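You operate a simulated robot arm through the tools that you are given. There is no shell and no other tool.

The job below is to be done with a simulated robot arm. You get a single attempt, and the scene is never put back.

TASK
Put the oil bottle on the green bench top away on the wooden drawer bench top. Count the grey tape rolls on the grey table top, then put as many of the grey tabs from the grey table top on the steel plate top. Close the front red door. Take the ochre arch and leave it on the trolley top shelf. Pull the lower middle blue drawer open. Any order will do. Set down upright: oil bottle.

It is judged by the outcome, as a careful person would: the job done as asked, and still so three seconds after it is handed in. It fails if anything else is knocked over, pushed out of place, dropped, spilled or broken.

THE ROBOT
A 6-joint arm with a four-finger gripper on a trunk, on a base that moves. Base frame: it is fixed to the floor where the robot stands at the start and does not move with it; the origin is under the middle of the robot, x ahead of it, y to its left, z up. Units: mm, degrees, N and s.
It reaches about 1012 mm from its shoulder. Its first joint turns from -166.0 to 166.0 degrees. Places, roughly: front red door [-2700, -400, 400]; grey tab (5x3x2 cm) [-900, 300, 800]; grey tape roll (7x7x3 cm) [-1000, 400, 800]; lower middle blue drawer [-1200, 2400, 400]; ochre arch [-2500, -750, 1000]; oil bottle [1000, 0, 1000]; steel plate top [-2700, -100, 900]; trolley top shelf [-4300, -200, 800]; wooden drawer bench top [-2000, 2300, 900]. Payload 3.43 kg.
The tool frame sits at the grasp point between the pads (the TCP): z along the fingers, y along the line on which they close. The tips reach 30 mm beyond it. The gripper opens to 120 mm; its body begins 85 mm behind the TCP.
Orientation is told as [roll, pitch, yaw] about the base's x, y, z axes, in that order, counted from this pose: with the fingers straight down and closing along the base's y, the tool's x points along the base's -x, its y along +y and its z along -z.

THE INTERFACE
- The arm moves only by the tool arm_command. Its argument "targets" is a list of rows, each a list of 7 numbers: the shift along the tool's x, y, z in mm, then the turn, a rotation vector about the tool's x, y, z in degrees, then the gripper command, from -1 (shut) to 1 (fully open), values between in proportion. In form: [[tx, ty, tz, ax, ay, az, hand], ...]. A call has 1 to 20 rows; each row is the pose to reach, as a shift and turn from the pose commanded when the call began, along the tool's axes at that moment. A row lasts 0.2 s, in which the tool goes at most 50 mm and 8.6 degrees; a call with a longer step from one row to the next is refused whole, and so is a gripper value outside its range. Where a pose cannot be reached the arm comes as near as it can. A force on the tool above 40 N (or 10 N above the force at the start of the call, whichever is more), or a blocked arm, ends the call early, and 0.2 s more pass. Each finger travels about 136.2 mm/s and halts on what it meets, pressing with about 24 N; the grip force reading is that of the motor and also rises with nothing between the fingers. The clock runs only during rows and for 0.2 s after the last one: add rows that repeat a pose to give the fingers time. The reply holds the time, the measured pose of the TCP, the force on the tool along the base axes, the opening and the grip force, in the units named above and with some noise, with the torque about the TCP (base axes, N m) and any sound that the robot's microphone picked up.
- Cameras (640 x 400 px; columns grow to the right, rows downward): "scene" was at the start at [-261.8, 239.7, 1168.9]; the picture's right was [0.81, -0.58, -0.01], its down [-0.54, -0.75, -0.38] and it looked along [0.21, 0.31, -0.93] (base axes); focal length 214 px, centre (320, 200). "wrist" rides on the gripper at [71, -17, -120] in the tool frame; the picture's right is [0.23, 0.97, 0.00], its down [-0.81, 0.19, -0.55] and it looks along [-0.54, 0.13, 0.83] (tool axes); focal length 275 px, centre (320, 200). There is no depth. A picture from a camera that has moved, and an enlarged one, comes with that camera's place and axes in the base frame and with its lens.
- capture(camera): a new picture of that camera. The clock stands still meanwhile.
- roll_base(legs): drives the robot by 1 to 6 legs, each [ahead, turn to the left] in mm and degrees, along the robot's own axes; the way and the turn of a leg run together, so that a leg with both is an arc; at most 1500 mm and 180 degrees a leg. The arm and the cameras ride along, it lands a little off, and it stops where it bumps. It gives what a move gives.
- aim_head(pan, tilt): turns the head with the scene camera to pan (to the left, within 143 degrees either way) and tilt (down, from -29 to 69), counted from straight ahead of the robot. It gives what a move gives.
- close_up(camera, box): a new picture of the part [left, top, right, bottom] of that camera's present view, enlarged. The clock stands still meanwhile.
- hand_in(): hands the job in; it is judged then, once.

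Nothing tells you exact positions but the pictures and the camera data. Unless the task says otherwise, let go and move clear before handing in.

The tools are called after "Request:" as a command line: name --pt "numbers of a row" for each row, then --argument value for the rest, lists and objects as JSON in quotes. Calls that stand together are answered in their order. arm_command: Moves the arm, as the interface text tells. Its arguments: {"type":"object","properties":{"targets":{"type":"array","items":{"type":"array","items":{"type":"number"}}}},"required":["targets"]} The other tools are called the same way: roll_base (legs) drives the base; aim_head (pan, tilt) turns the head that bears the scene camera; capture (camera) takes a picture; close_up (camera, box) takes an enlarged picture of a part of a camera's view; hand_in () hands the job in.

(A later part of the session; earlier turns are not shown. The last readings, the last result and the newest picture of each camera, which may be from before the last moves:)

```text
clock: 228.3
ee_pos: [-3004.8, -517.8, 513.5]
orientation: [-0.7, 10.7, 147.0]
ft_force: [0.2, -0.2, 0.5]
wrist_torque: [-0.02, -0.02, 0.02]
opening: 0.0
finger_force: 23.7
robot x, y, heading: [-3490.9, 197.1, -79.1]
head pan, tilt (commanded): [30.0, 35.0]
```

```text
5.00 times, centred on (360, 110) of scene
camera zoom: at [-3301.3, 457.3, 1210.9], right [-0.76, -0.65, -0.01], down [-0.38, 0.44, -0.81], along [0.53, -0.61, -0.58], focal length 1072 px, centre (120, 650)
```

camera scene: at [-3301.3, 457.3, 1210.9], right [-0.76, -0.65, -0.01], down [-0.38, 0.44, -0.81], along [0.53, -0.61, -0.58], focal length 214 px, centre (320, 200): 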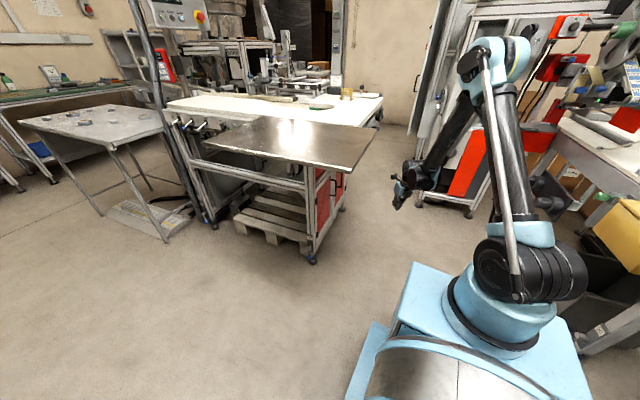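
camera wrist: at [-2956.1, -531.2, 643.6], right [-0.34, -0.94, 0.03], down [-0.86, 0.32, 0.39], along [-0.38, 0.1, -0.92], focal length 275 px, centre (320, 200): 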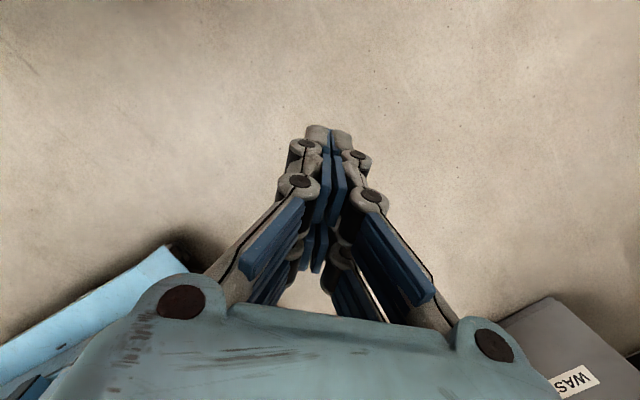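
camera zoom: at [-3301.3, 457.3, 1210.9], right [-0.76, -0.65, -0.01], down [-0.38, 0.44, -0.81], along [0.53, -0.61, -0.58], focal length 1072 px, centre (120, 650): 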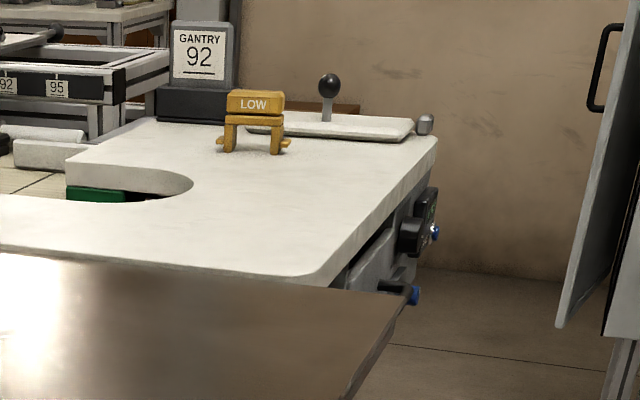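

The door is flush with its frame and the handles line up. The ochre arch, marked LOW, stands on the white table's far end. I'll raise the arm and drive down between the tables toward it.

Request:
arm_command --pt "8 0 -42.6 0 0 0 -1" --pt "16 0 -85.2 0 0 0 -1" --pt "24 0 -127.8 0 0 0 -1" --pt "32 0 -170.4 0 0 0 -1" --pt "40 0 -213 0 0 0 -1" --pt "25.7 -7.2 -250 0 0 0 -1" --pt "11.4 -14.4 -287 0 0 0 -1" --pt "-2.9 -21.6 -324 0 0 0 -0.5" --pt "-17.2 -28.8 -361 0 0 0 0" --pt "-31.5 -36 -398 0 0 0 0.5" --pt "-45.8 -43.1 -435 0 0 0 1" --pt "-60.1 -50.3 -472 0 0 0 1" --pt "-74.5 -57.5 -509 0 0 0 1" --pt "-88.8 -64.7 -546 0 0 0 1"

Request:
roll_base --legs '[[600, 0]]'

Request:
aim_head --pan 0 --tilt 20

Request:
capture --camera "scene"

Request:
aim_head --pan 50 --tilt 20

Request:
capture --camera "scene"

```text
clock: 231.3
ee_pos: [-3130.5, -366.9, 1033.3]
orientation: [-0.6, 10.7, 147.0]
ft_force: [-0.2, 0.4, -1.2]
wrist_torque: [0.01, 0.0, 0.02]
opening: 120.0
finger_force: 0.1
robot x, y, heading: [-3487.6, 199.7, -79.0]
head pan, tilt (commanded): [30.0, 35.0]
```

```text
clock: 234.7
ee_pos: [-3013.4, -946.8, 1032.8]
orientation: [-0.8, 10.7, 147.4]
ft_force: [0.4, -0.3, -0.2]
wrist_torque: [-0.01, -0.02, -0.01]
opening: 120.1
finger_force: 0.0
robot x, y, heading: [-3372.2, -379.1, -78.9]
head pan, tilt (commanded): [30.0, 35.0]
```

```text
clock: 235.7
ee_pos: [-3016.1, -933.9, 1041.8]
orientation: [-0.2, 11.2, 147.6]
ft_force: [-0.4, -0.3, 0.1]
wrist_torque: [0.01, -0.01, 0.0]
opening: 120.0
finger_force: 0.1
robot x, y, heading: [-3369.8, -384.7, -78.7]
head pan, tilt (commanded): [0.0, 20.0]
```

```text
taken
camera scene: at [-3224.3, -146.9, 1234.4], right [-0.98, -0.2, 0.0], down [-0.07, 0.35, -0.93], along [0.18, -0.92, -0.35], focal length 214 px, centre (320, 200)
```

scene: 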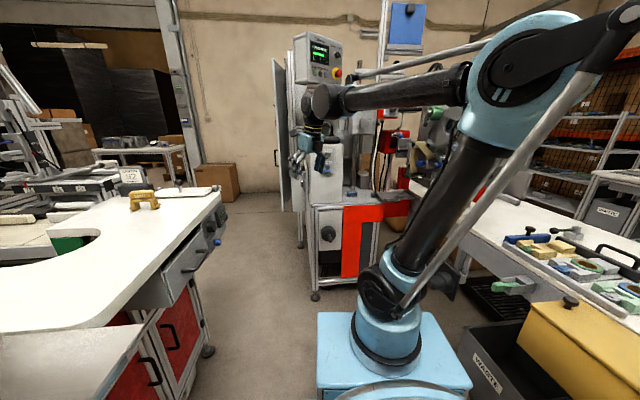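

```text
clock: 236.8
ee_pos: [-3016.1, -934.5, 1039.8]
orientation: [-0.2, 11.2, 147.5]
ft_force: [-1.0, -0.2, -0.4]
wrist_torque: [0.01, -0.01, 0.0]
opening: 120.3
finger_force: 0.1
robot x, y, heading: [-3370.6, -381.0, -78.8]
head pan, tilt (commanded): [50.0, 20.0]
```

```text
taken
camera scene: at [-3161.0, -100.3, 1234.9], right [-0.48, -0.88, -0.01], down [-0.3, 0.18, -0.94], along [0.82, -0.45, -0.35], focal length 214 px, centre (320, 200)
```

scene: 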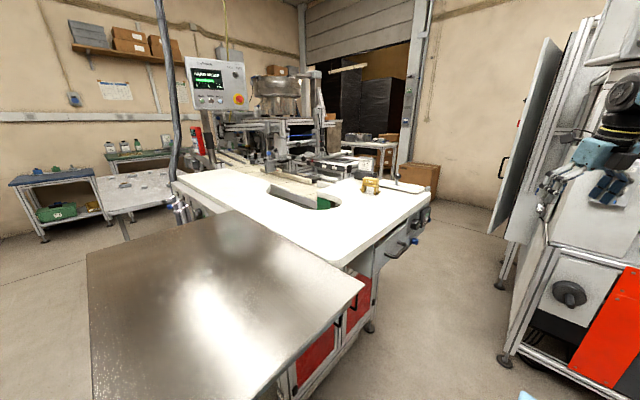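

The arch sits near (-2475, -730) on the white table. I'll raise the arm a bit, drive forward 280 mm and turn left toward it.

Request:
arm_command --pt "8 0 -39 0 0 0 1" --pt "16 0 -78 0 0 0 1" --pt "22 0 -110 0 0 0 1"

Request:
roll_base --legs '[[280, 0], [0, 65]]'

Request:
aim_head --pan 10 --tilt 20

Request:
capture --camera "scene"

Request:
capture --camera "wrist"

```text
clock: 237.7
ee_pos: [-3017.1, -934.0, 1152.4]
orientation: [-0.2, 11.2, 147.5]
ft_force: [0.6, -0.8, 0.8]
wrist_torque: [-0.01, -0.02, 0.0]
opening: 120.1
finger_force: 0.1
robot x, y, heading: [-3371.1, -383.5, -78.6]
head pan, tilt (commanded): [50.0, 20.0]
```

```text
clock: 242.8
ee_pos: [-2674.6, -593.8, 1160.5]
orientation: [0.5, 11.8, -149.8]
ft_force: [2.3, -0.4, -1.6]
wrist_torque: [0.03, 0.23, 0.02]
opening: 120.4
finger_force: 0.0
robot x, y, heading: [-3314.3, -667.8, -21.9]
head pan, tilt (commanded): [50.0, 20.0]
stopped in leg 2: the robot was blocked; the commanded pose is now the measured one
```

```text
clock: 243.8
ee_pos: [-2675.5, -594.8, 1161.6]
orientation: [0.6, 11.8, -150.0]
ft_force: [0.1, -0.5, -0.6]
wrist_torque: [-0.01, 0.01, 0.0]
opening: 120.2
finger_force: 0.0
robot x, y, heading: [-3314.9, -663.4, -22.0]
head pan, tilt (commanded): [10.0, 20.0]
```

```text
taken
camera scene: at [-3425.8, -397.9, 1234.5], right [-0.21, -0.98, 0.0], down [-0.35, 0.08, -0.94], along [0.92, -0.19, -0.35], focal length 214 px, centre (320, 200)
```

scene: 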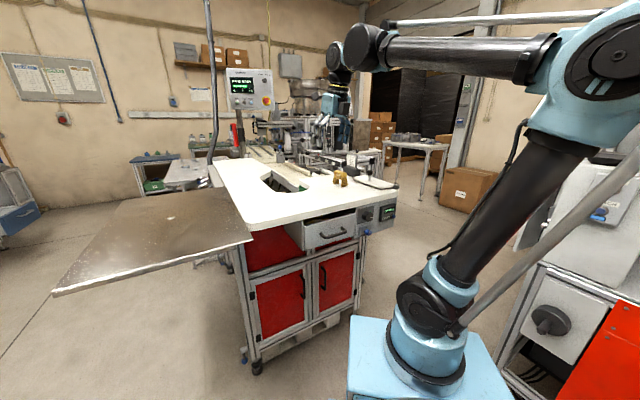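

```text
taken
camera wrist: at [-2645.4, -556.7, 1293.0], right [0.68, -0.73, 0.06], down [-0.69, -0.62, 0.38], along [-0.24, -0.29, -0.92], focal length 275 px, centre (320, 200)
```

wrist: 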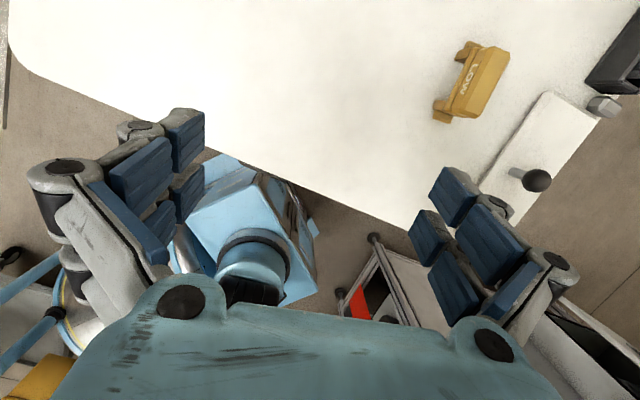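

The turn stopped because the robot bumped something. I'll look behind to see what it touched.

Request:
aim_head --pan -143 --tilt 50

Request:
capture --camera "scene"

Request:
aim_head --pan -100 --tilt 60

Request:
capture --camera "scene"

Request:
aim_head --pan 143 --tilt 45

Request:
capture --camera "scene"

```text
clock: 246.2
ee_pos: [-2675.9, -594.6, 1161.3]
orientation: [0.5, 11.8, -150.0]
ft_force: [-0.4, -0.1, 0.1]
wrist_torque: [0.03, 0.0, -0.02]
opening: 120.3
finger_force: 0.1
robot x, y, heading: [-3316.2, -662.3, -21.8]
head pan, tilt (commanded): [-143.0, 50.0]
```

```text
taken
camera scene: at [-3591.8, -398.5, 1190.9], right [-0.26, 0.97, 0.01], down [0.73, 0.2, -0.65], along [-0.63, -0.16, -0.76], focal length 214 px, centre (320, 200)
```

scene: 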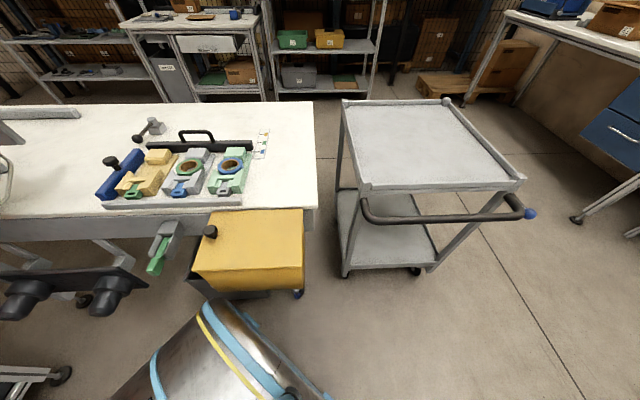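

```text
clock: 247.3
ee_pos: [-2675.8, -593.7, 1161.0]
orientation: [0.5, 11.9, -150.0]
ft_force: [-0.3, 0.1, 0.9]
wrist_torque: [-0.03, -0.06, -0.01]
opening: 119.9
finger_force: 0.0
robot x, y, heading: [-3311.1, -663.4, -22.0]
head pan, tilt (commanded): [-100.0, 60.0]
```

```text
taken
camera scene: at [-3553.0, -434.9, 1177.7], right [-0.85, 0.53, 0.01], down [0.45, 0.74, -0.5], along [-0.28, -0.42, -0.86], focal length 214 px, centre (320, 200)
```

scene: 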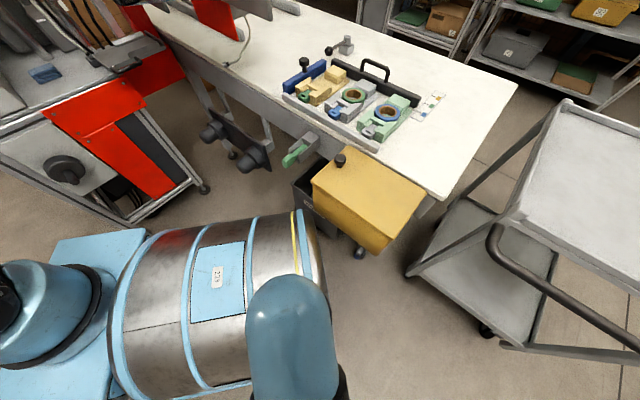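

```text
clock: 250.8
ee_pos: [-2676.1, -594.2, 1160.6]
orientation: [0.5, 11.8, -150.0]
ft_force: [-0.4, 0.5, -0.2]
wrist_torque: [0.03, -0.04, -0.04]
opening: 120.0
finger_force: 0.1
robot x, y, heading: [-3317.4, -664.8, -22.1]
head pan, tilt (commanded): [143.0, 45.0]
```

```text
taken
camera scene: at [-3559.2, -308.8, 1197.9], right [0.86, 0.52, -0.01], down [0.36, -0.6, -0.71], along [-0.37, 0.61, -0.7], focal length 214 px, centre (320, 200)
```

scene: 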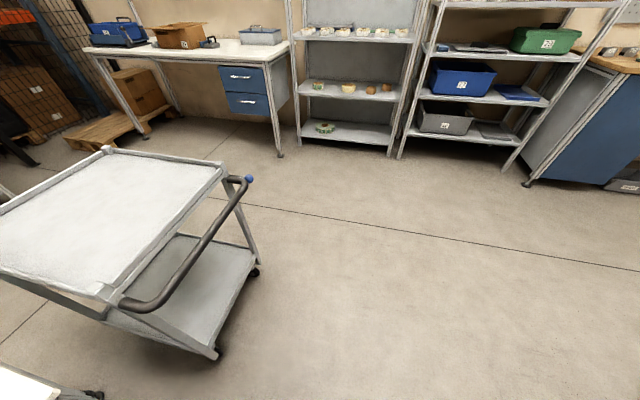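

The rear of the barrel is just touching the waste bin; nothing looks tipped. I'll drive forward 100 mm away from it and look at the arch from above.

Request:
roll_base --legs '[[100, 0]]'

Request:
capture --camera "wrist"

Request:
close_up --camera "wrist" --box '[330, 0, 640, 200]'

Request:
aim_head --pan 10 --tilt 25

Request:
close_up --camera "scene" --box '[270, 120, 430, 220]'

```text
clock: 251.9
ee_pos: [-2582.4, -632.8, 1161.4]
orientation: [0.5, 11.8, -150.0]
ft_force: [-0.3, 0.9, -0.2]
wrist_torque: [-0.04, 0.01, 0.02]
opening: 119.8
finger_force: 0.2
robot x, y, heading: [-3220.7, -703.2, -22.0]
head pan, tilt (commanded): [143.0, 45.0]
```

```text
taken
camera wrist: at [-2552.0, -594.9, 1293.0], right [0.68, -0.73, 0.06], down [-0.69, -0.62, 0.38], along [-0.24, -0.29, -0.92], focal length 275 px, centre (320, 200)
```

wrist: 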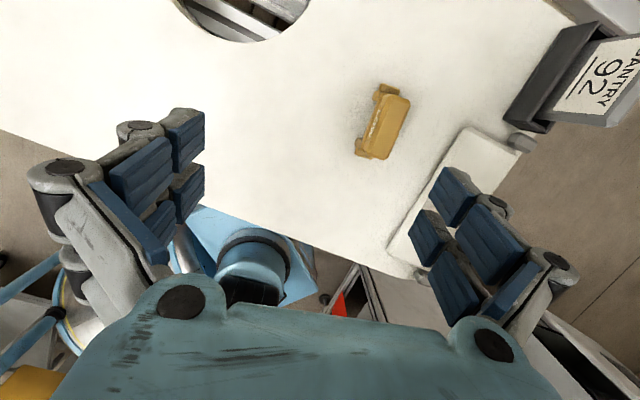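

```text
2.00 times, centred on (485, 100) of wrist
camera zoom: at [-2552.0, -594.9, 1293.0], right [0.68, -0.73, 0.06], down [-0.69, -0.62, 0.38], along [-0.24, -0.29, -0.92], focal length 551 px, centre (-10, 400)
```

zoom: 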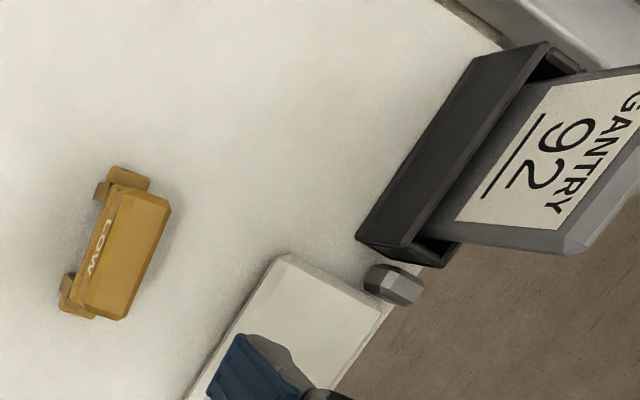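

```text
clock: 254.1
ee_pos: [-2595.3, -628.4, 1167.5]
orientation: [1.0, 12.3, -149.9]
ft_force: [-0.2, -0.7, 0.1]
wrist_torque: [-0.03, -0.01, 0.03]
opening: 120.0
finger_force: 0.1
robot x, y, heading: [-3221.1, -703.2, -22.0]
head pan, tilt (commanded): [10.0, 25.0]
```

```text
4.00 times, centred on (350, 170) of scene
camera zoom: at [-3333.3, -435.2, 1226.4], right [-0.21, -0.98, 0.0], down [-0.42, 0.09, -0.9], along [0.88, -0.19, -0.43], focal length 858 px, centre (200, 320)
```

zoom: 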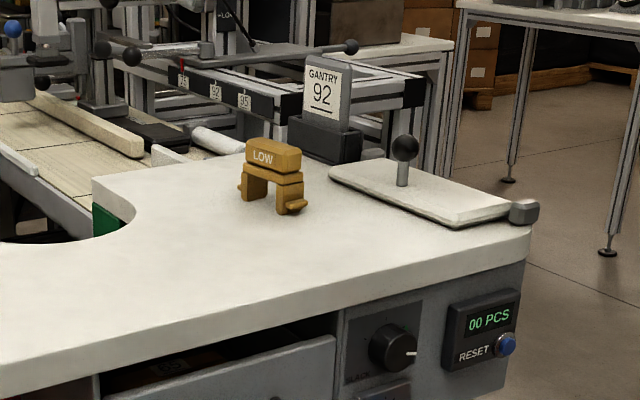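

The arch's top block centre is near (-2521, -684, 1000), with its long axis at a base heading of about 24°. I'll move the hand above it with the fingers pointing down and closing across the narrow side.

Request:
arm_command --pt "7 28.5 24.6 -0.4 -4.1 2 0.6" --pt "14 57 49.1 -0.9 -8.2 4 0.4" --pt "21.2 85.4 73.7 -1.3 -12.3 6 0.4" --pt "21.2 85.4 73.7 -1.3 -12.3 6 0.4"

Request:
capture --camera "wrist"

Request:
close_up --camera "scene" --box '[270, 100, 430, 200]'

```text
clock: 255.1
ee_pos: [-2520.6, -683.0, 1101.6]
orientation: [1.7, 0.2, -156.2]
ft_force: [-0.3, 0.8, -0.6]
wrist_torque: [-0.02, -0.03, -0.01]
opening: 84.1
finger_force: 0.1
robot x, y, heading: [-3219.6, -702.9, -22.0]
head pan, tilt (commanded): [10.0, 25.0]
```

```text
taken
camera wrist: at [-2464.1, -637.6, 1221.0], right [0.6, -0.8, 0.03], down [-0.67, -0.49, 0.56], along [-0.43, -0.36, -0.83], focal length 275 px, centre (320, 200)
```

wrist: 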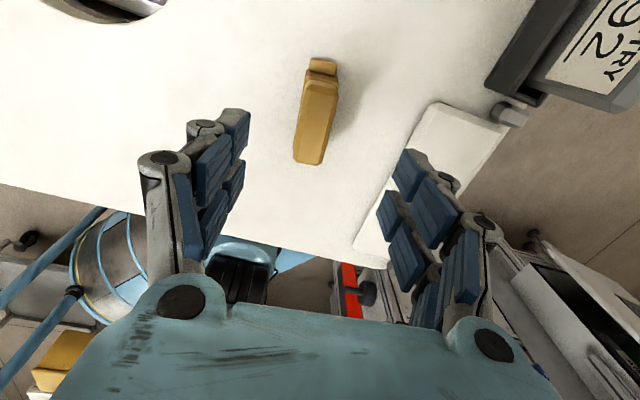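

```text
4.00 times, centred on (350, 150) of scene
camera zoom: at [-3333.4, -435.3, 1226.4], right [-0.21, -0.98, 0.0], down [-0.42, 0.09, -0.9], along [0.88, -0.19, -0.43], focal length 858 px, centre (200, 400)
```

zoom: 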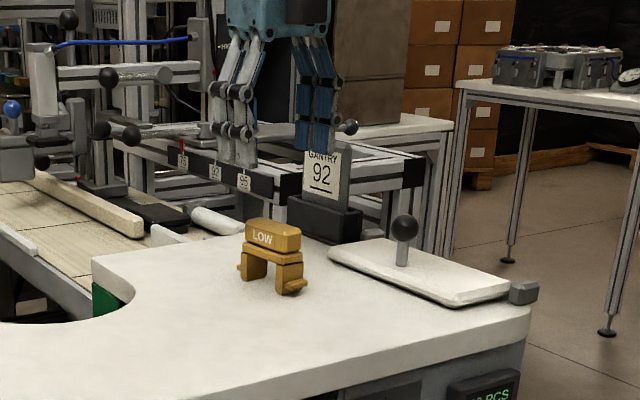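

The arch is centred between the fingers with a few degrees of twist. I'll correct that and descend.

Request:
arm_command --pt "2 -1.5 25 0 0 -2 0.4" --pt "4 -3 50 0 0 -4 0.4" --pt "5 -4 80 0 0 -5 0.4" --pt "5 -4 80 0 0 -5 0.4"

Request:
capture --camera "wrist"

Request:
close_up --camera "scene" --box '[270, 100, 430, 200]'

```text
clock: 256.1
ee_pos: [-2517.8, -680.6, 1021.7]
orientation: [1.6, 0.0, -151.2]
ft_force: [-0.5, -0.2, 0.1]
wrist_torque: [0.04, 0.01, -0.05]
opening: 83.9
finger_force: 0.0
robot x, y, heading: [-3220.8, -701.6, -22.0]
head pan, tilt (commanded): [10.0, 25.0]
```

```text
taken
camera wrist: at [-2464.7, -627.9, 1140.6], right [0.67, -0.74, 0.03], down [-0.63, -0.54, 0.56], along [-0.4, -0.39, -0.83], focal length 275 px, centre (320, 200)
```

wrist: 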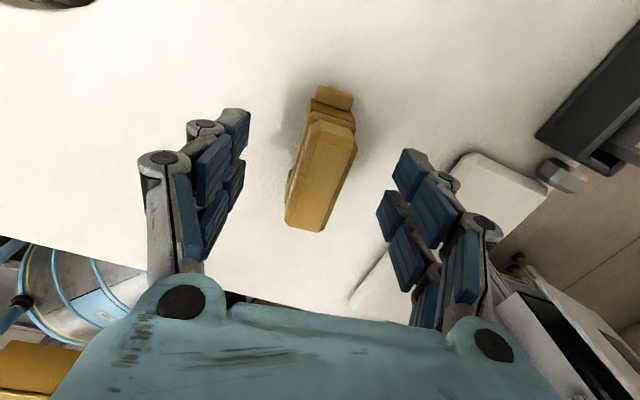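

```text
4.00 times, centred on (350, 150) of scene
camera zoom: at [-3333.3, -435.3, 1226.4], right [-0.21, -0.98, 0.0], down [-0.42, 0.09, -0.9], along [0.88, -0.19, -0.43], focal length 858 px, centre (200, 400)
```

zoom: 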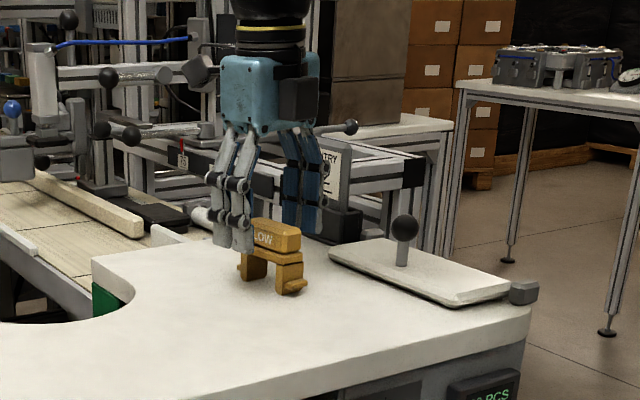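

Aligned well. I'll go down to grasp height and close.

Request:
arm_command --pt "-1 2 23 0 0 0 0.4" --pt "-2 3 46 0 0 0 0.4" --pt "-2 3 46 0 0 0 0.4" --pt "-2 3 46 0 0 0 -0.2" --pt "-2 3 46 0 0 0 -0.6" --pt "-2 3 46 0 0 0 -1" --pt "-2 3 46 0 0 0 -1"

Request:
capture --camera "wrist"

Request:
close_up --camera "scene" --box '[270, 100, 430, 200]'

```text
clock: 257.0
ee_pos: [-2528.4, -677.7, 983.8]
orientation: [2.1, 0.4, -151.1]
ft_force: [2.2, 0.0, -0.9]
wrist_torque: [0.0, 0.22, -0.01]
opening: 47.9
finger_force: 0.1
robot x, y, heading: [-3223.6, -702.2, -21.8]
head pan, tilt (commanded): [10.0, 25.0]
stopped in row 4: the force on the tool passed its limit at 46 N (the readings are from after the stop); the commanded pose is now the measured one
```

```text
taken
camera wrist: at [-2477.2, -626.9, 1104.0], right [0.67, -0.74, 0.03], down [-0.63, -0.55, 0.55], along [-0.39, -0.39, -0.83], focal length 275 px, centre (320, 200)
```

wrist: 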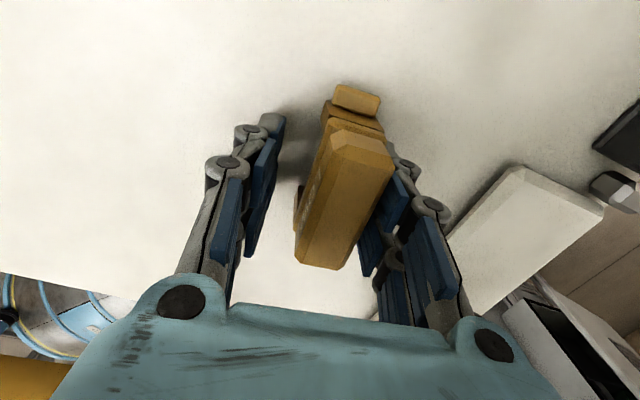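

```text
4.00 times, centred on (350, 150) of scene
camera zoom: at [-3332.5, -435.2, 1226.5], right [-0.21, -0.98, 0.0], down [-0.43, 0.09, -0.9], along [0.88, -0.19, -0.44], focal length 858 px, centre (200, 400)
```

zoom: 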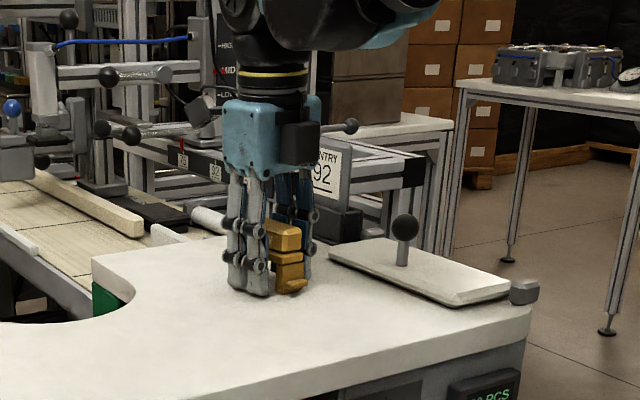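

The arch is a bit off-centre toward the right finger. I'll open slightly, shift over by 11 mm, and close again.

Request:
arm_command --pt "0 0 -3 0 0 0 0.2" --pt "0 6 -3 0 0 0 0.2" --pt "0 11 -3 0 0 0 0.2" --pt "0 11 -3 0 0 0 0.2"

Request:
capture --camera "wrist"

```text
clock: 258.0
ee_pos: [-2524.1, -688.0, 989.1]
orientation: [1.9, 0.3, -151.1]
ft_force: [0.1, 0.0, 0.6]
wrist_torque: [-0.02, 0.03, -0.01]
opening: 71.9
finger_force: 0.0
robot x, y, heading: [-3226.9, -704.3, -22.0]
head pan, tilt (commanded): [10.0, 25.0]
```

```text
taken
camera wrist: at [-2472.2, -636.8, 1107.8], right [0.67, -0.74, 0.04], down [-0.63, -0.54, 0.55], along [-0.39, -0.39, -0.83], focal length 275 px, centre (320, 200)
```

wrist: 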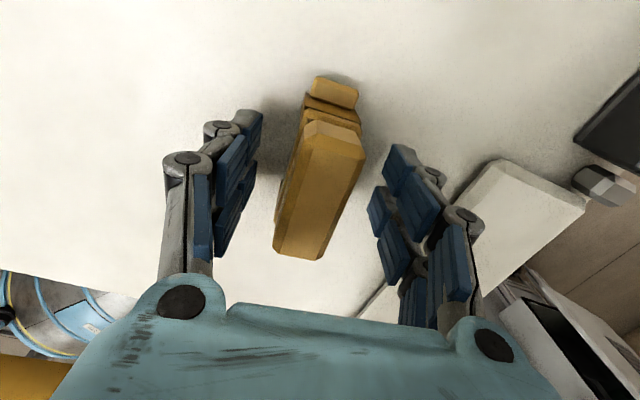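

Centred now. I'll close on it at this height.

Request:
arm_command --pt "0 4 3 0 0 0 0.2" --pt "0 4 3 0 0 0 -0.1" --pt "0 4 3 0 0 0 -0.4" --pt "0 4 3 0 0 0 -0.7" --pt "0 4 3 0 0 0 -1" --pt "0 4 3 0 0 0 -1"

Request:
capture --camera "wrist"

```text
clock: 259.4
ee_pos: [-2521.9, -691.7, 984.7]
orientation: [2.0, 0.4, -151.2]
ft_force: [-0.3, 0.4, 1.2]
wrist_torque: [-0.03, 0.09, 0.03]
opening: 27.4
finger_force: 23.5
robot x, y, heading: [-3222.7, -706.7, -22.2]
head pan, tilt (commanded): [10.0, 25.0]
```

```text
taken
camera wrist: at [-2470.3, -640.4, 1104.9], right [0.67, -0.74, 0.04], down [-0.63, -0.54, 0.55], along [-0.39, -0.39, -0.83], focal length 275 px, centre (320, 200)
```

wrist: 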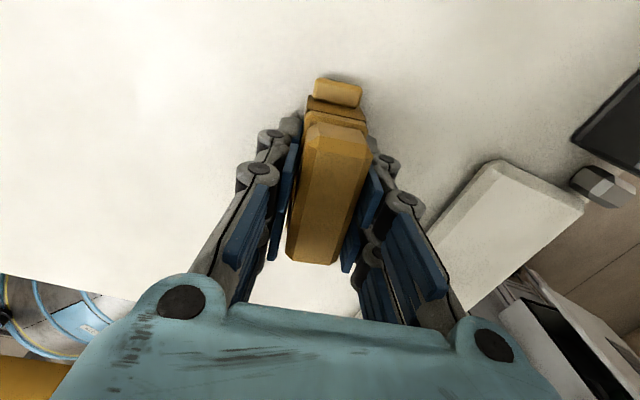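

The arch is gripped, opening 27 mm. I'll lift and check that the whole piece comes up.

Request:
arm_command --pt "0 0 -15 0 0 0 -1" --pt "0 0 -35 0 0 0 -1" --pt "0 0 -60 0 0 0 -1" --pt "0 0 -90 0 0 0 -1" --pt "0 0 -125 0 0 0 -1" --pt "0 0 -160 0 0 0 -1"

Request:
close_up --camera "scene" --box '[270, 80, 430, 200]'

Request:
capture --camera "wrist"

```text
clock: 260.8
ee_pos: [-2526.4, -688.2, 1144.8]
orientation: [2.0, 0.4, -151.1]
ft_force: [-0.2, 0.3, -1.7]
wrist_torque: [-0.02, 0.02, 0.0]
opening: 27.4
finger_force: 24.1
robot x, y, heading: [-3222.5, -705.0, -22.0]
head pan, tilt (commanded): [10.0, 25.0]
```

```text
3.33 times, centred on (350, 140) of scene
camera zoom: at [-3333.3, -435.3, 1226.4], right [-0.21, -0.98, 0.0], down [-0.42, 0.09, -0.9], along [0.88, -0.19, -0.43], focal length 715 px, centre (220, 400)
```

zoom: 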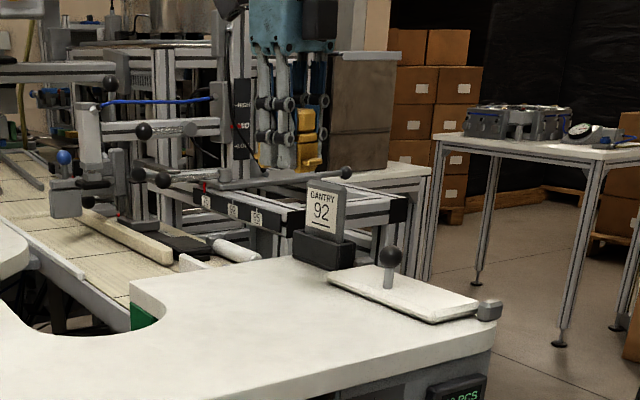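

```text
taken
camera wrist: at [-2474.4, -637.1, 1264.9], right [0.67, -0.74, 0.03], down [-0.63, -0.54, 0.55], along [-0.39, -0.39, -0.83], focal length 275 px, centre (320, 200)
```

wrist: 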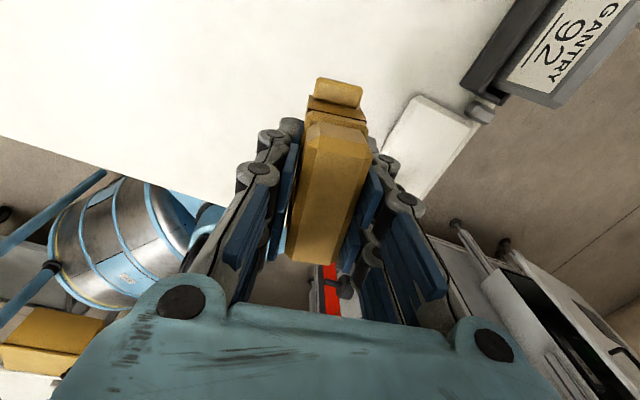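

The whole arch is up and held. I'll draw it in a little higher, then turn and drive toward the trolley.

Request:
arm_command --pt "-20 -8 -20 0 0 0 -1" --pt "-45 -18 -35 0 0 0 -1" --pt "-70 -28 -50 0 0 0 -1" --pt "-92 -37 -60 0 0 0 -1"

Request:
roll_base --legs '[[0, 67], [0, 67]]'

Request:
aim_head --pan 20 --tilt 30

Request:
capture --camera "scene"

```text
clock: 261.8
ee_pos: [-2625.3, -697.1, 1203.1]
orientation: [1.8, 0.3, -151.1]
ft_force: [-0.2, -0.1, -1.2]
wrist_torque: [-0.02, 0.08, -0.01]
opening: 27.4
finger_force: 23.8
robot x, y, heading: [-3220.4, -704.4, -22.0]
head pan, tilt (commanded): [10.0, 25.0]
```

```text
clock: 268.9
ee_pos: [-3644.9, -281.9, 1203.3]
orientation: [2.0, 0.5, -16.6]
ft_force: [0.0, -1.0, -0.5]
wrist_torque: [0.01, -0.02, 0.0]
opening: 27.3
finger_force: 24.4
robot x, y, heading: [-3209.1, -697.6, 112.5]
head pan, tilt (commanded): [10.0, 25.0]
```

```text
clock: 269.6
ee_pos: [-3638.2, -294.1, 1210.2]
orientation: [2.5, 0.8, -16.6]
ft_force: [0.7, -0.5, -1.4]
wrist_torque: [0.02, -0.02, 0.01]
opening: 27.1
finger_force: 24.7
robot x, y, heading: [-3209.0, -699.2, 112.2]
head pan, tilt (commanded): [20.0, 30.0]
```

```text
taken
camera scene: at [-3332.6, -975.1, 1218.5], right [0.74, 0.68, 0.0], down [0.34, -0.38, -0.86], along [-0.58, 0.63, -0.51], focal length 214 px, centre (320, 200)
```

scene: 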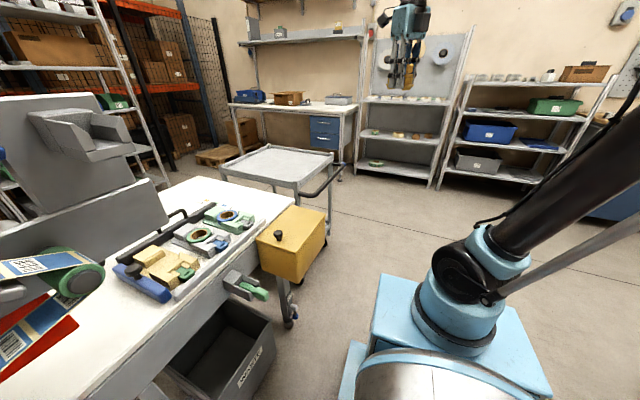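

The way up to the trolley is free. I'll drive along it and then turn to face the trolley's end.

Request:
roll_base --legs '[[0, -5], [760, 0]]'

Request:
roll_base --legs '[[0, 88]]'

Request:
aim_head --pan 0 --tilt 30

Request:
capture --camera "scene"

Request:
capture --camera "wrist"

```text
clock: 274.2
ee_pos: [-3827.3, 464.2, 1210.3]
orientation: [2.6, 0.9, -21.7]
ft_force: [1.4, 0.6, -0.7]
wrist_torque: [-0.01, 0.01, -0.02]
opening: 27.1
finger_force: 24.0
robot x, y, heading: [-3436.9, 24.4, 107.4]
head pan, tilt (commanded): [20.0, 30.0]
```

```text
clock: 278.9
ee_pos: [-3882.3, -343.6, 1216.7]
orientation: [2.8, 1.3, 66.2]
ft_force: [-1.4, 0.2, -0.6]
wrist_torque: [0.0, 0.0, 0.0]
opening: 27.1
finger_force: 23.9
robot x, y, heading: [-3436.6, 33.7, -165.0]
head pan, tilt (commanded): [20.0, 30.0]
```

```text
clock: 279.7
ee_pos: [-3867.9, -340.2, 1222.8]
orientation: [3.3, 1.8, 67.5]
ft_force: [0.2, -0.3, -1.2]
wrist_torque: [-0.01, 0.01, 0.02]
opening: 27.2
finger_force: 23.8
robot x, y, heading: [-3437.2, 31.0, -164.9]
head pan, tilt (commanded): [0.0, 30.0]
```

```text
taken
camera scene: at [-3193.6, -97.1, 1218.4], right [-0.26, 0.97, 0.0], down [0.49, 0.13, -0.86], along [-0.83, -0.22, -0.51], focal length 214 px, centre (320, 200)
```

scene: 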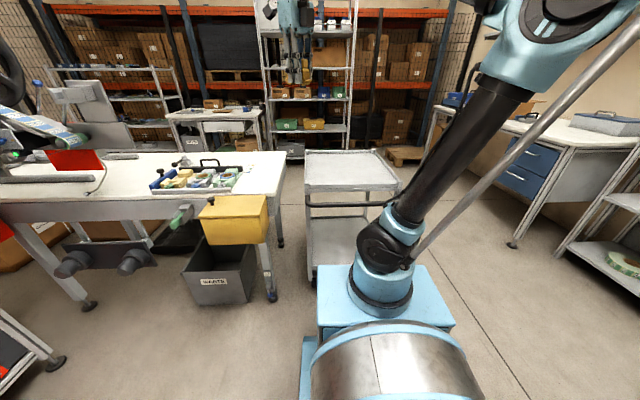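

```text
taken
camera wrist: at [-3871.7, -412.0, 1343.3], right [-0.98, 0.16, 0.06], down [0.17, 0.83, 0.54], along [0.04, 0.54, -0.84], focal length 275 px, centre (320, 200)
```

wrist: 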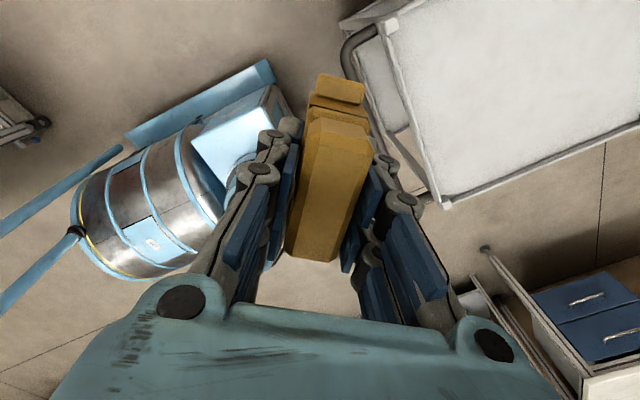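

Request:
close_up --camera "scene" --box '[270, 130, 430, 290]'

Request:
close_up --camera "wrist" --box '[320, 0, 640, 220]'

```text
2.50 times, centred on (350, 210) of scene
camera zoom: at [-3193.6, -97.1, 1218.4], right [-0.26, 0.97, 0.0], down [0.49, 0.13, -0.86], along [-0.83, -0.22, -0.51], focal length 536 px, centre (245, 175)
```

zoom: 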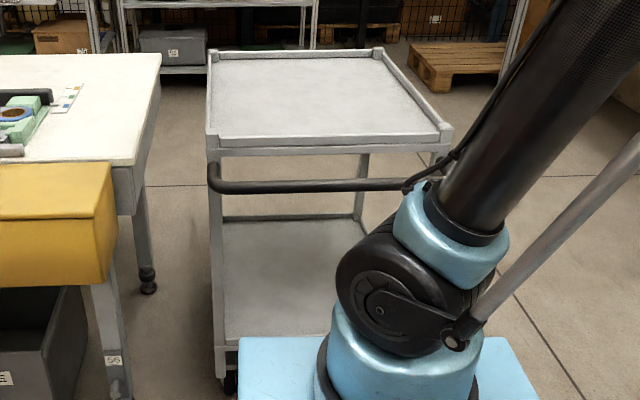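

```text
1.82 times, centred on (480, 110) of wrist
camera zoom: at [-3871.7, -412.0, 1343.3], right [-0.98, 0.16, 0.06], down [0.17, 0.83, 0.54], along [0.04, 0.54, -0.84], focal length 500 px, centre (29, 364)
```

zoom: 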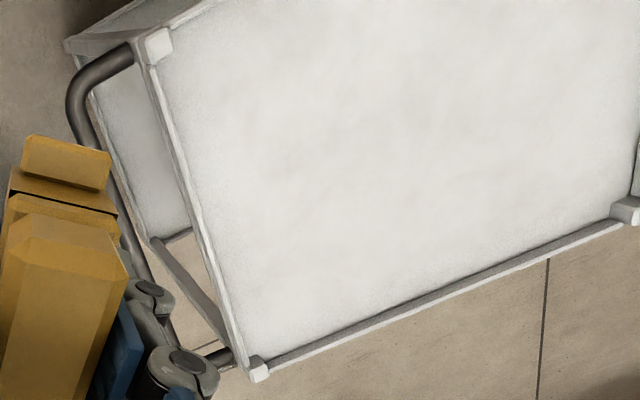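

The trolley's top shelf spans roughly u -4430 to -3950 and v 875 to 1330, with its rim near z 780, and it is empty. I'll swing the arch over the shelf, staying high.

Request:
arm_command --pt "3.4 38.2 17.4 0.1 -0.1 3.35 -1" --pt "6.8 76.4 34.8 0.3 -0.3 6.7 -1" --pt "10.1 114.6 52.3 0.4 -0.4 10.05 -1" --pt "13.5 152.8 69.7 0.5 -0.6 13.4 -1" --pt "16.9 191 87.1 0.7 -0.7 16.75 -1" --pt "20.3 229.3 104.5 0.8 -0.8 20.1 -1" --pt "23.7 267.5 121.9 0.9 -1 23.45 -1" --pt "27 305.7 139.4 1 -1.1 26.8 -1" --pt "30.4 343.9 156.8 1.2 -1.3 30.15 -1" --pt "33.8 382.1 174.2 1.3 -1.4 33.5 -1" --pt "33.8 382.1 174.2 1.3 -1.4 33.5 -1"

Request:
capture --camera "wrist"

Request:
capture --camera "scene"

```text
clock: 282.1
ee_pos: [-4242.3, -217.5, 1069.3]
orientation: [0.9, 1.5, 32.7]
ft_force: [0.5, -0.7, -1.2]
wrist_torque: [0.0, 0.01, 0.02]
opening: 27.2
finger_force: 23.6
robot x, y, heading: [-3439.7, 33.0, -164.7]
head pan, tilt (commanded): [0.0, 30.0]
```

```text
taken
camera wrist: at [-4288.6, -271.1, 1192.0], right [-0.72, 0.7, 0.02], down [0.6, 0.6, 0.53], along [0.36, 0.4, -0.85], focal length 275 px, centre (320, 200)
```

wrist: 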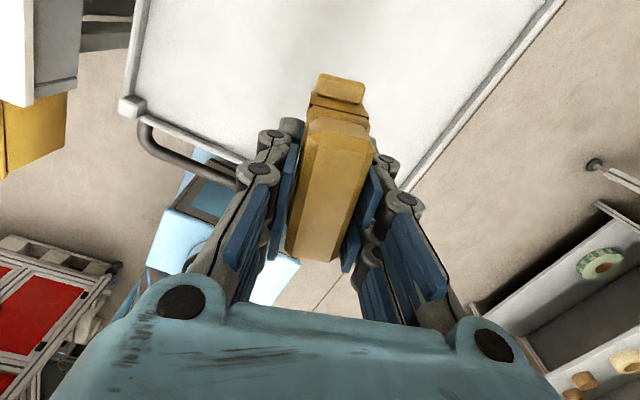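

```text
taken
camera scene: at [-3193.7, -97.0, 1218.4], right [-0.26, 0.97, 0.0], down [0.49, 0.13, -0.86], along [-0.83, -0.22, -0.51], focal length 214 px, centre (320, 200)
```

scene: 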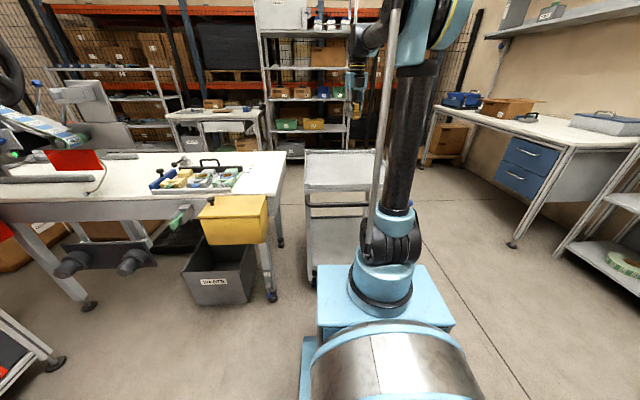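

The arch hangs over the shelf's middle. I'll level the tool and lower it.

Request:
arm_command --pt "0 0 40 -0.4 -0.4 0 -1" --pt "0 0 80 -0.8 -0.8 0 -1" --pt "0 0 120 -1.1 -1.1 0 -1" --pt "0 0 160 -1.1 -1.1 0 -1" --pt "0 0 190 -1.1 -1.1 0 -1" --pt "0 0 190 -1.1 -1.1 0 -1"

Request:
capture --camera "wrist"

Request:
close_up --camera "scene" --box '[290, 110, 410, 200]'

```text
clock: 283.5
ee_pos: [-4247.6, -218.5, 879.9]
orientation: [2.1, 0.6, 32.7]
ft_force: [-0.2, -0.2, -1.4]
wrist_torque: [0.0, 0.0, 0.0]
opening: 27.2
finger_force: 23.7
robot x, y, heading: [-3440.7, 34.7, -164.9]
head pan, tilt (commanded): [0.0, 30.0]
```

```text
taken
camera wrist: at [-4294.8, -275.1, 1000.9], right [-0.72, 0.69, 0.04], down [0.59, 0.59, 0.55], along [0.36, 0.42, -0.83], focal length 275 px, centre (320, 200)
```

wrist: 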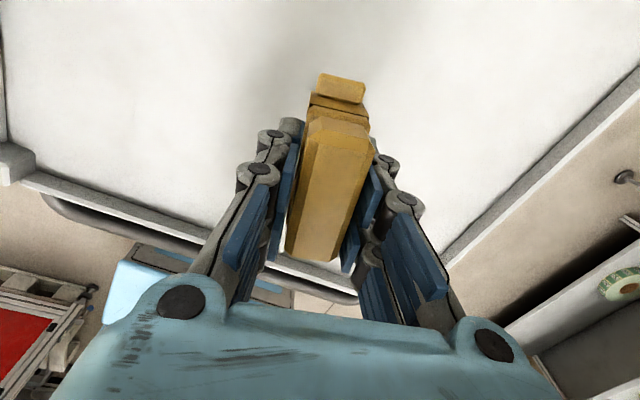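

```text
4.44 times, centred on (350, 155) of scene
camera zoom: at [-3193.8, -97.0, 1218.5], right [-0.26, 0.97, 0.0], down [0.49, 0.13, -0.86], along [-0.83, -0.22, -0.51], focal length 953 px, centre (187, 400)
```

zoom: 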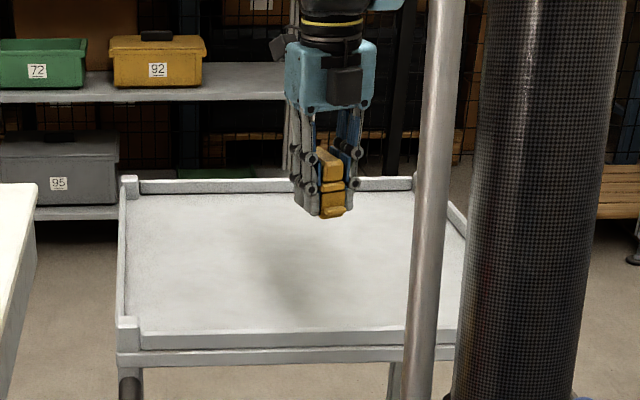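

Request:
arm_command --pt "0 0 20 0 0 0 -1" --pt "0 0 40 0 0 0 -1" --pt "0 0 46 0 0 0 -1"

Request:
close_up --camera "scene" --box '[290, 110, 410, 200]'

```text
clock: 284.3
ee_pos: [-4247.9, -216.9, 835.0]
orientation: [2.0, 0.5, 32.8]
ft_force: [0.5, -0.9, 0.1]
wrist_torque: [-0.01, 0.0, 0.01]
opening: 26.9
finger_force: 24.1
robot x, y, heading: [-3439.8, 33.9, -165.0]
head pan, tilt (commanded): [0.0, 30.0]
```

```text
4.44 times, centred on (350, 155) of scene
camera zoom: at [-3193.8, -97.0, 1218.5], right [-0.26, 0.97, 0.0], down [0.49, 0.13, -0.86], along [-0.83, -0.22, -0.51], focal length 953 px, centre (187, 400)
```

zoom: 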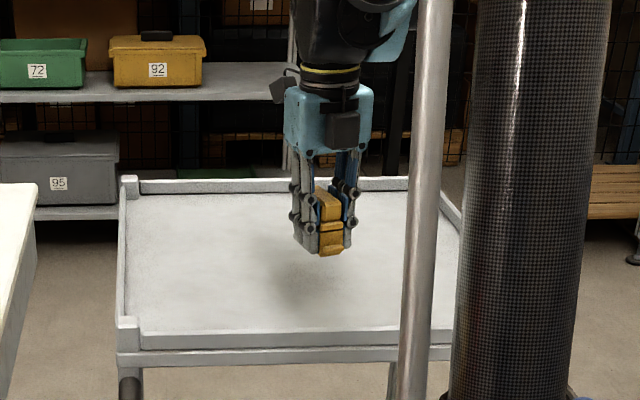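

Request:
arm_command --pt "0 0 5 0 0 0 -1" --pt "0 0 10 0 0 0 -1" --pt "0 0 14 0 0 0 -1"

Request:
close_up --camera "scene" --box '[320, 130, 380, 180]'

```text
clock: 285.1
ee_pos: [-4248.4, -216.5, 820.4]
orientation: [1.9, 0.5, 32.8]
ft_force: [-0.3, -0.2, -1.0]
wrist_torque: [0.02, 0.02, 0.02]
opening: 27.1
finger_force: 24.1
robot x, y, heading: [-3439.7, 35.4, -164.9]
head pan, tilt (commanded): [0.0, 30.0]
```

```text
8.00 times, centred on (350, 155) of scene
camera zoom: at [-3193.8, -97.0, 1218.5], right [-0.26, 0.97, 0.0], down [0.49, 0.13, -0.86], along [-0.83, -0.22, -0.51], focal length 1716 px, centre (80, 560)
```

zoom: 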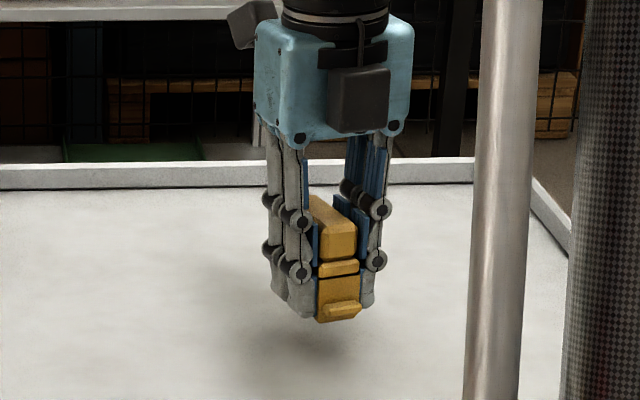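

Request:
arm_command --pt "0 0 4 0 0 0 -1" --pt "0 0 8 0 0 0 -1" --pt "0 0 11 0 0 0 -1"

Request:
close_up --camera "scene" --box '[320, 130, 380, 180]'

```text
clock: 285.9
ee_pos: [-4247.7, -216.4, 809.9]
orientation: [2.0, 0.5, 32.7]
ft_force: [0.8, 0.8, -0.5]
wrist_torque: [-0.04, -0.03, 0.01]
opening: 27.4
finger_force: 23.6
robot x, y, heading: [-3438.4, 34.0, -165.2]
head pan, tilt (commanded): [0.0, 30.0]
```

```text
8.00 times, centred on (350, 155) of scene
camera zoom: at [-3193.8, -97.0, 1218.5], right [-0.26, 0.97, 0.0], down [0.49, 0.13, -0.86], along [-0.83, -0.22, -0.51], focal length 1716 px, centre (80, 560)
```

zoom: 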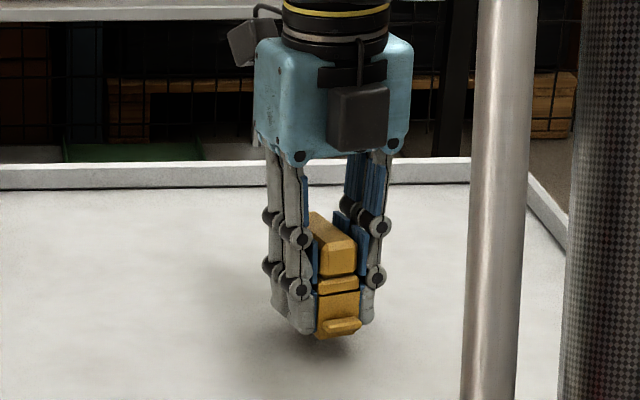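

Request:
arm_command --pt "0 0 2 0 0 0 -1" --pt "0 0 4 0 0 0 -1" --pt "0 0 6 0 0 0 -1"

Request:
close_up --camera "scene" --box '[320, 130, 380, 180]'

```text
clock: 286.7
ee_pos: [-4249.2, -216.0, 804.4]
orientation: [2.0, 0.5, 32.7]
ft_force: [0.4, 0.3, -1.0]
wrist_torque: [0.0, -0.02, -0.01]
opening: 27.3
finger_force: 24.3
robot x, y, heading: [-3441.5, 33.2, -165.2]
head pan, tilt (commanded): [0.0, 30.0]
```

```text
8.00 times, centred on (350, 155) of scene
camera zoom: at [-3193.8, -97.0, 1218.5], right [-0.26, 0.97, 0.0], down [0.49, 0.13, -0.86], along [-0.83, -0.22, -0.51], focal length 1716 px, centre (80, 560)
```

zoom: 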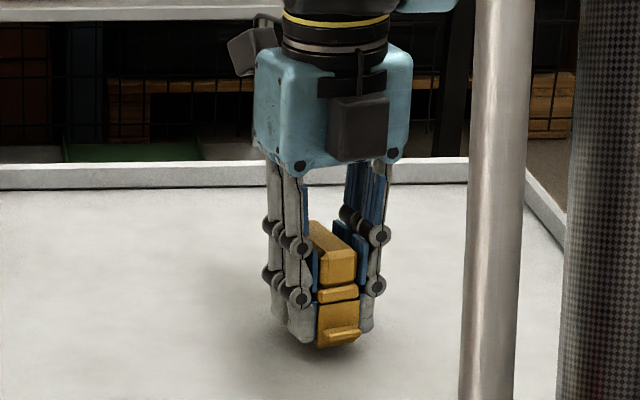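

Request:
arm_command --pt "0 0 2 0 0 0 -1" --pt "0 0 4 0 0 0 -1"

Request:
arm_command --pt "0 0 2 0 0 0 -1" --pt "0 0 3 0 0 0 -1"

Request:
close_up --camera "scene" --box '[320, 130, 380, 180]'

```text
clock: 287.3
ee_pos: [-4248.8, -217.3, 799.8]
orientation: [2.0, 0.5, 32.7]
ft_force: [0.5, -1.0, -0.9]
wrist_torque: [0.04, -0.01, -0.03]
opening: 27.0
finger_force: 23.9
robot x, y, heading: [-3438.6, 33.2, -165.4]
head pan, tilt (commanded): [0.0, 30.0]
```

```text
clock: 287.9
ee_pos: [-4249.6, -217.3, 796.6]
orientation: [2.0, 0.5, 32.7]
ft_force: [-0.6, -0.2, -0.5]
wrist_torque: [0.02, -0.01, -0.01]
opening: 27.0
finger_force: 23.4
robot x, y, heading: [-3439.8, 29.4, -165.0]
head pan, tilt (commanded): [0.0, 30.0]
```

```text
8.00 times, centred on (350, 155) of scene
camera zoom: at [-3193.8, -97.0, 1218.5], right [-0.26, 0.97, 0.0], down [0.49, 0.13, -0.86], along [-0.83, -0.22, -0.51], focal length 1716 px, centre (80, 560)
```

zoom: 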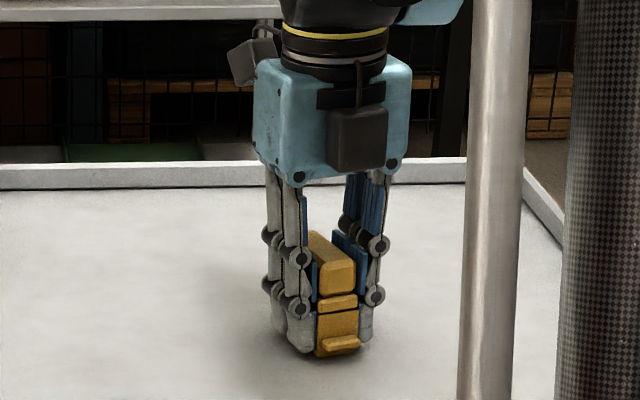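

Request:
arm_command --pt "0 0 1.5 0 0 0 -1" --pt "0 0 3 0 0 0 -1"

Request:
arm_command --pt "0 0 1.5 0 0 0 -1" --pt "0 0 2.5 0 0 0 -1"

Request:
close_up --camera "scene" --box '[320, 130, 380, 180]'

```text
clock: 288.5
ee_pos: [-4248.8, -215.9, 795.5]
orientation: [2.0, 0.5, 32.7]
ft_force: [-1.9, 1.3, 19.0]
wrist_torque: [-0.11, -0.12, -0.03]
opening: 27.2
finger_force: 23.8
robot x, y, heading: [-3437.7, 30.7, -165.1]
head pan, tilt (commanded): [0.0, 30.0]
```

```text
clock: 289.1
ee_pos: [-4248.4, -217.3, 791.4]
orientation: [2.1, 0.5, 32.7]
ft_force: [-1.9, 2.4, 23.3]
wrist_torque: [0.1, -0.45, 0.05]
opening: 27.4
finger_force: 23.6
robot x, y, heading: [-3440.5, 32.8, -164.9]
head pan, tilt (commanded): [0.0, 30.0]
```

```text
8.00 times, centred on (350, 155) of scene
camera zoom: at [-3193.1, -96.7, 1218.3], right [-0.26, 0.97, 0.0], down [0.49, 0.13, -0.86], along [-0.83, -0.22, -0.51], focal length 1716 px, centre (80, 560)
```

zoom: 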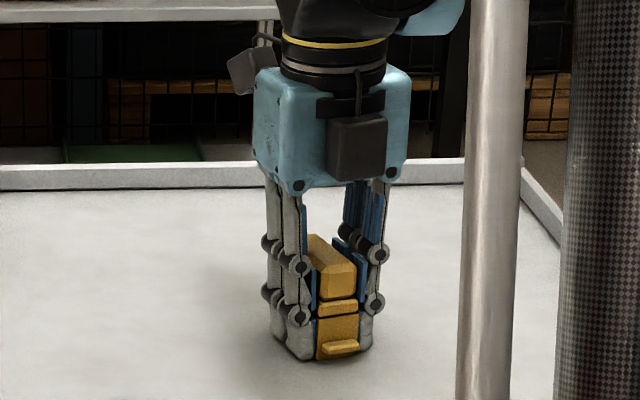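

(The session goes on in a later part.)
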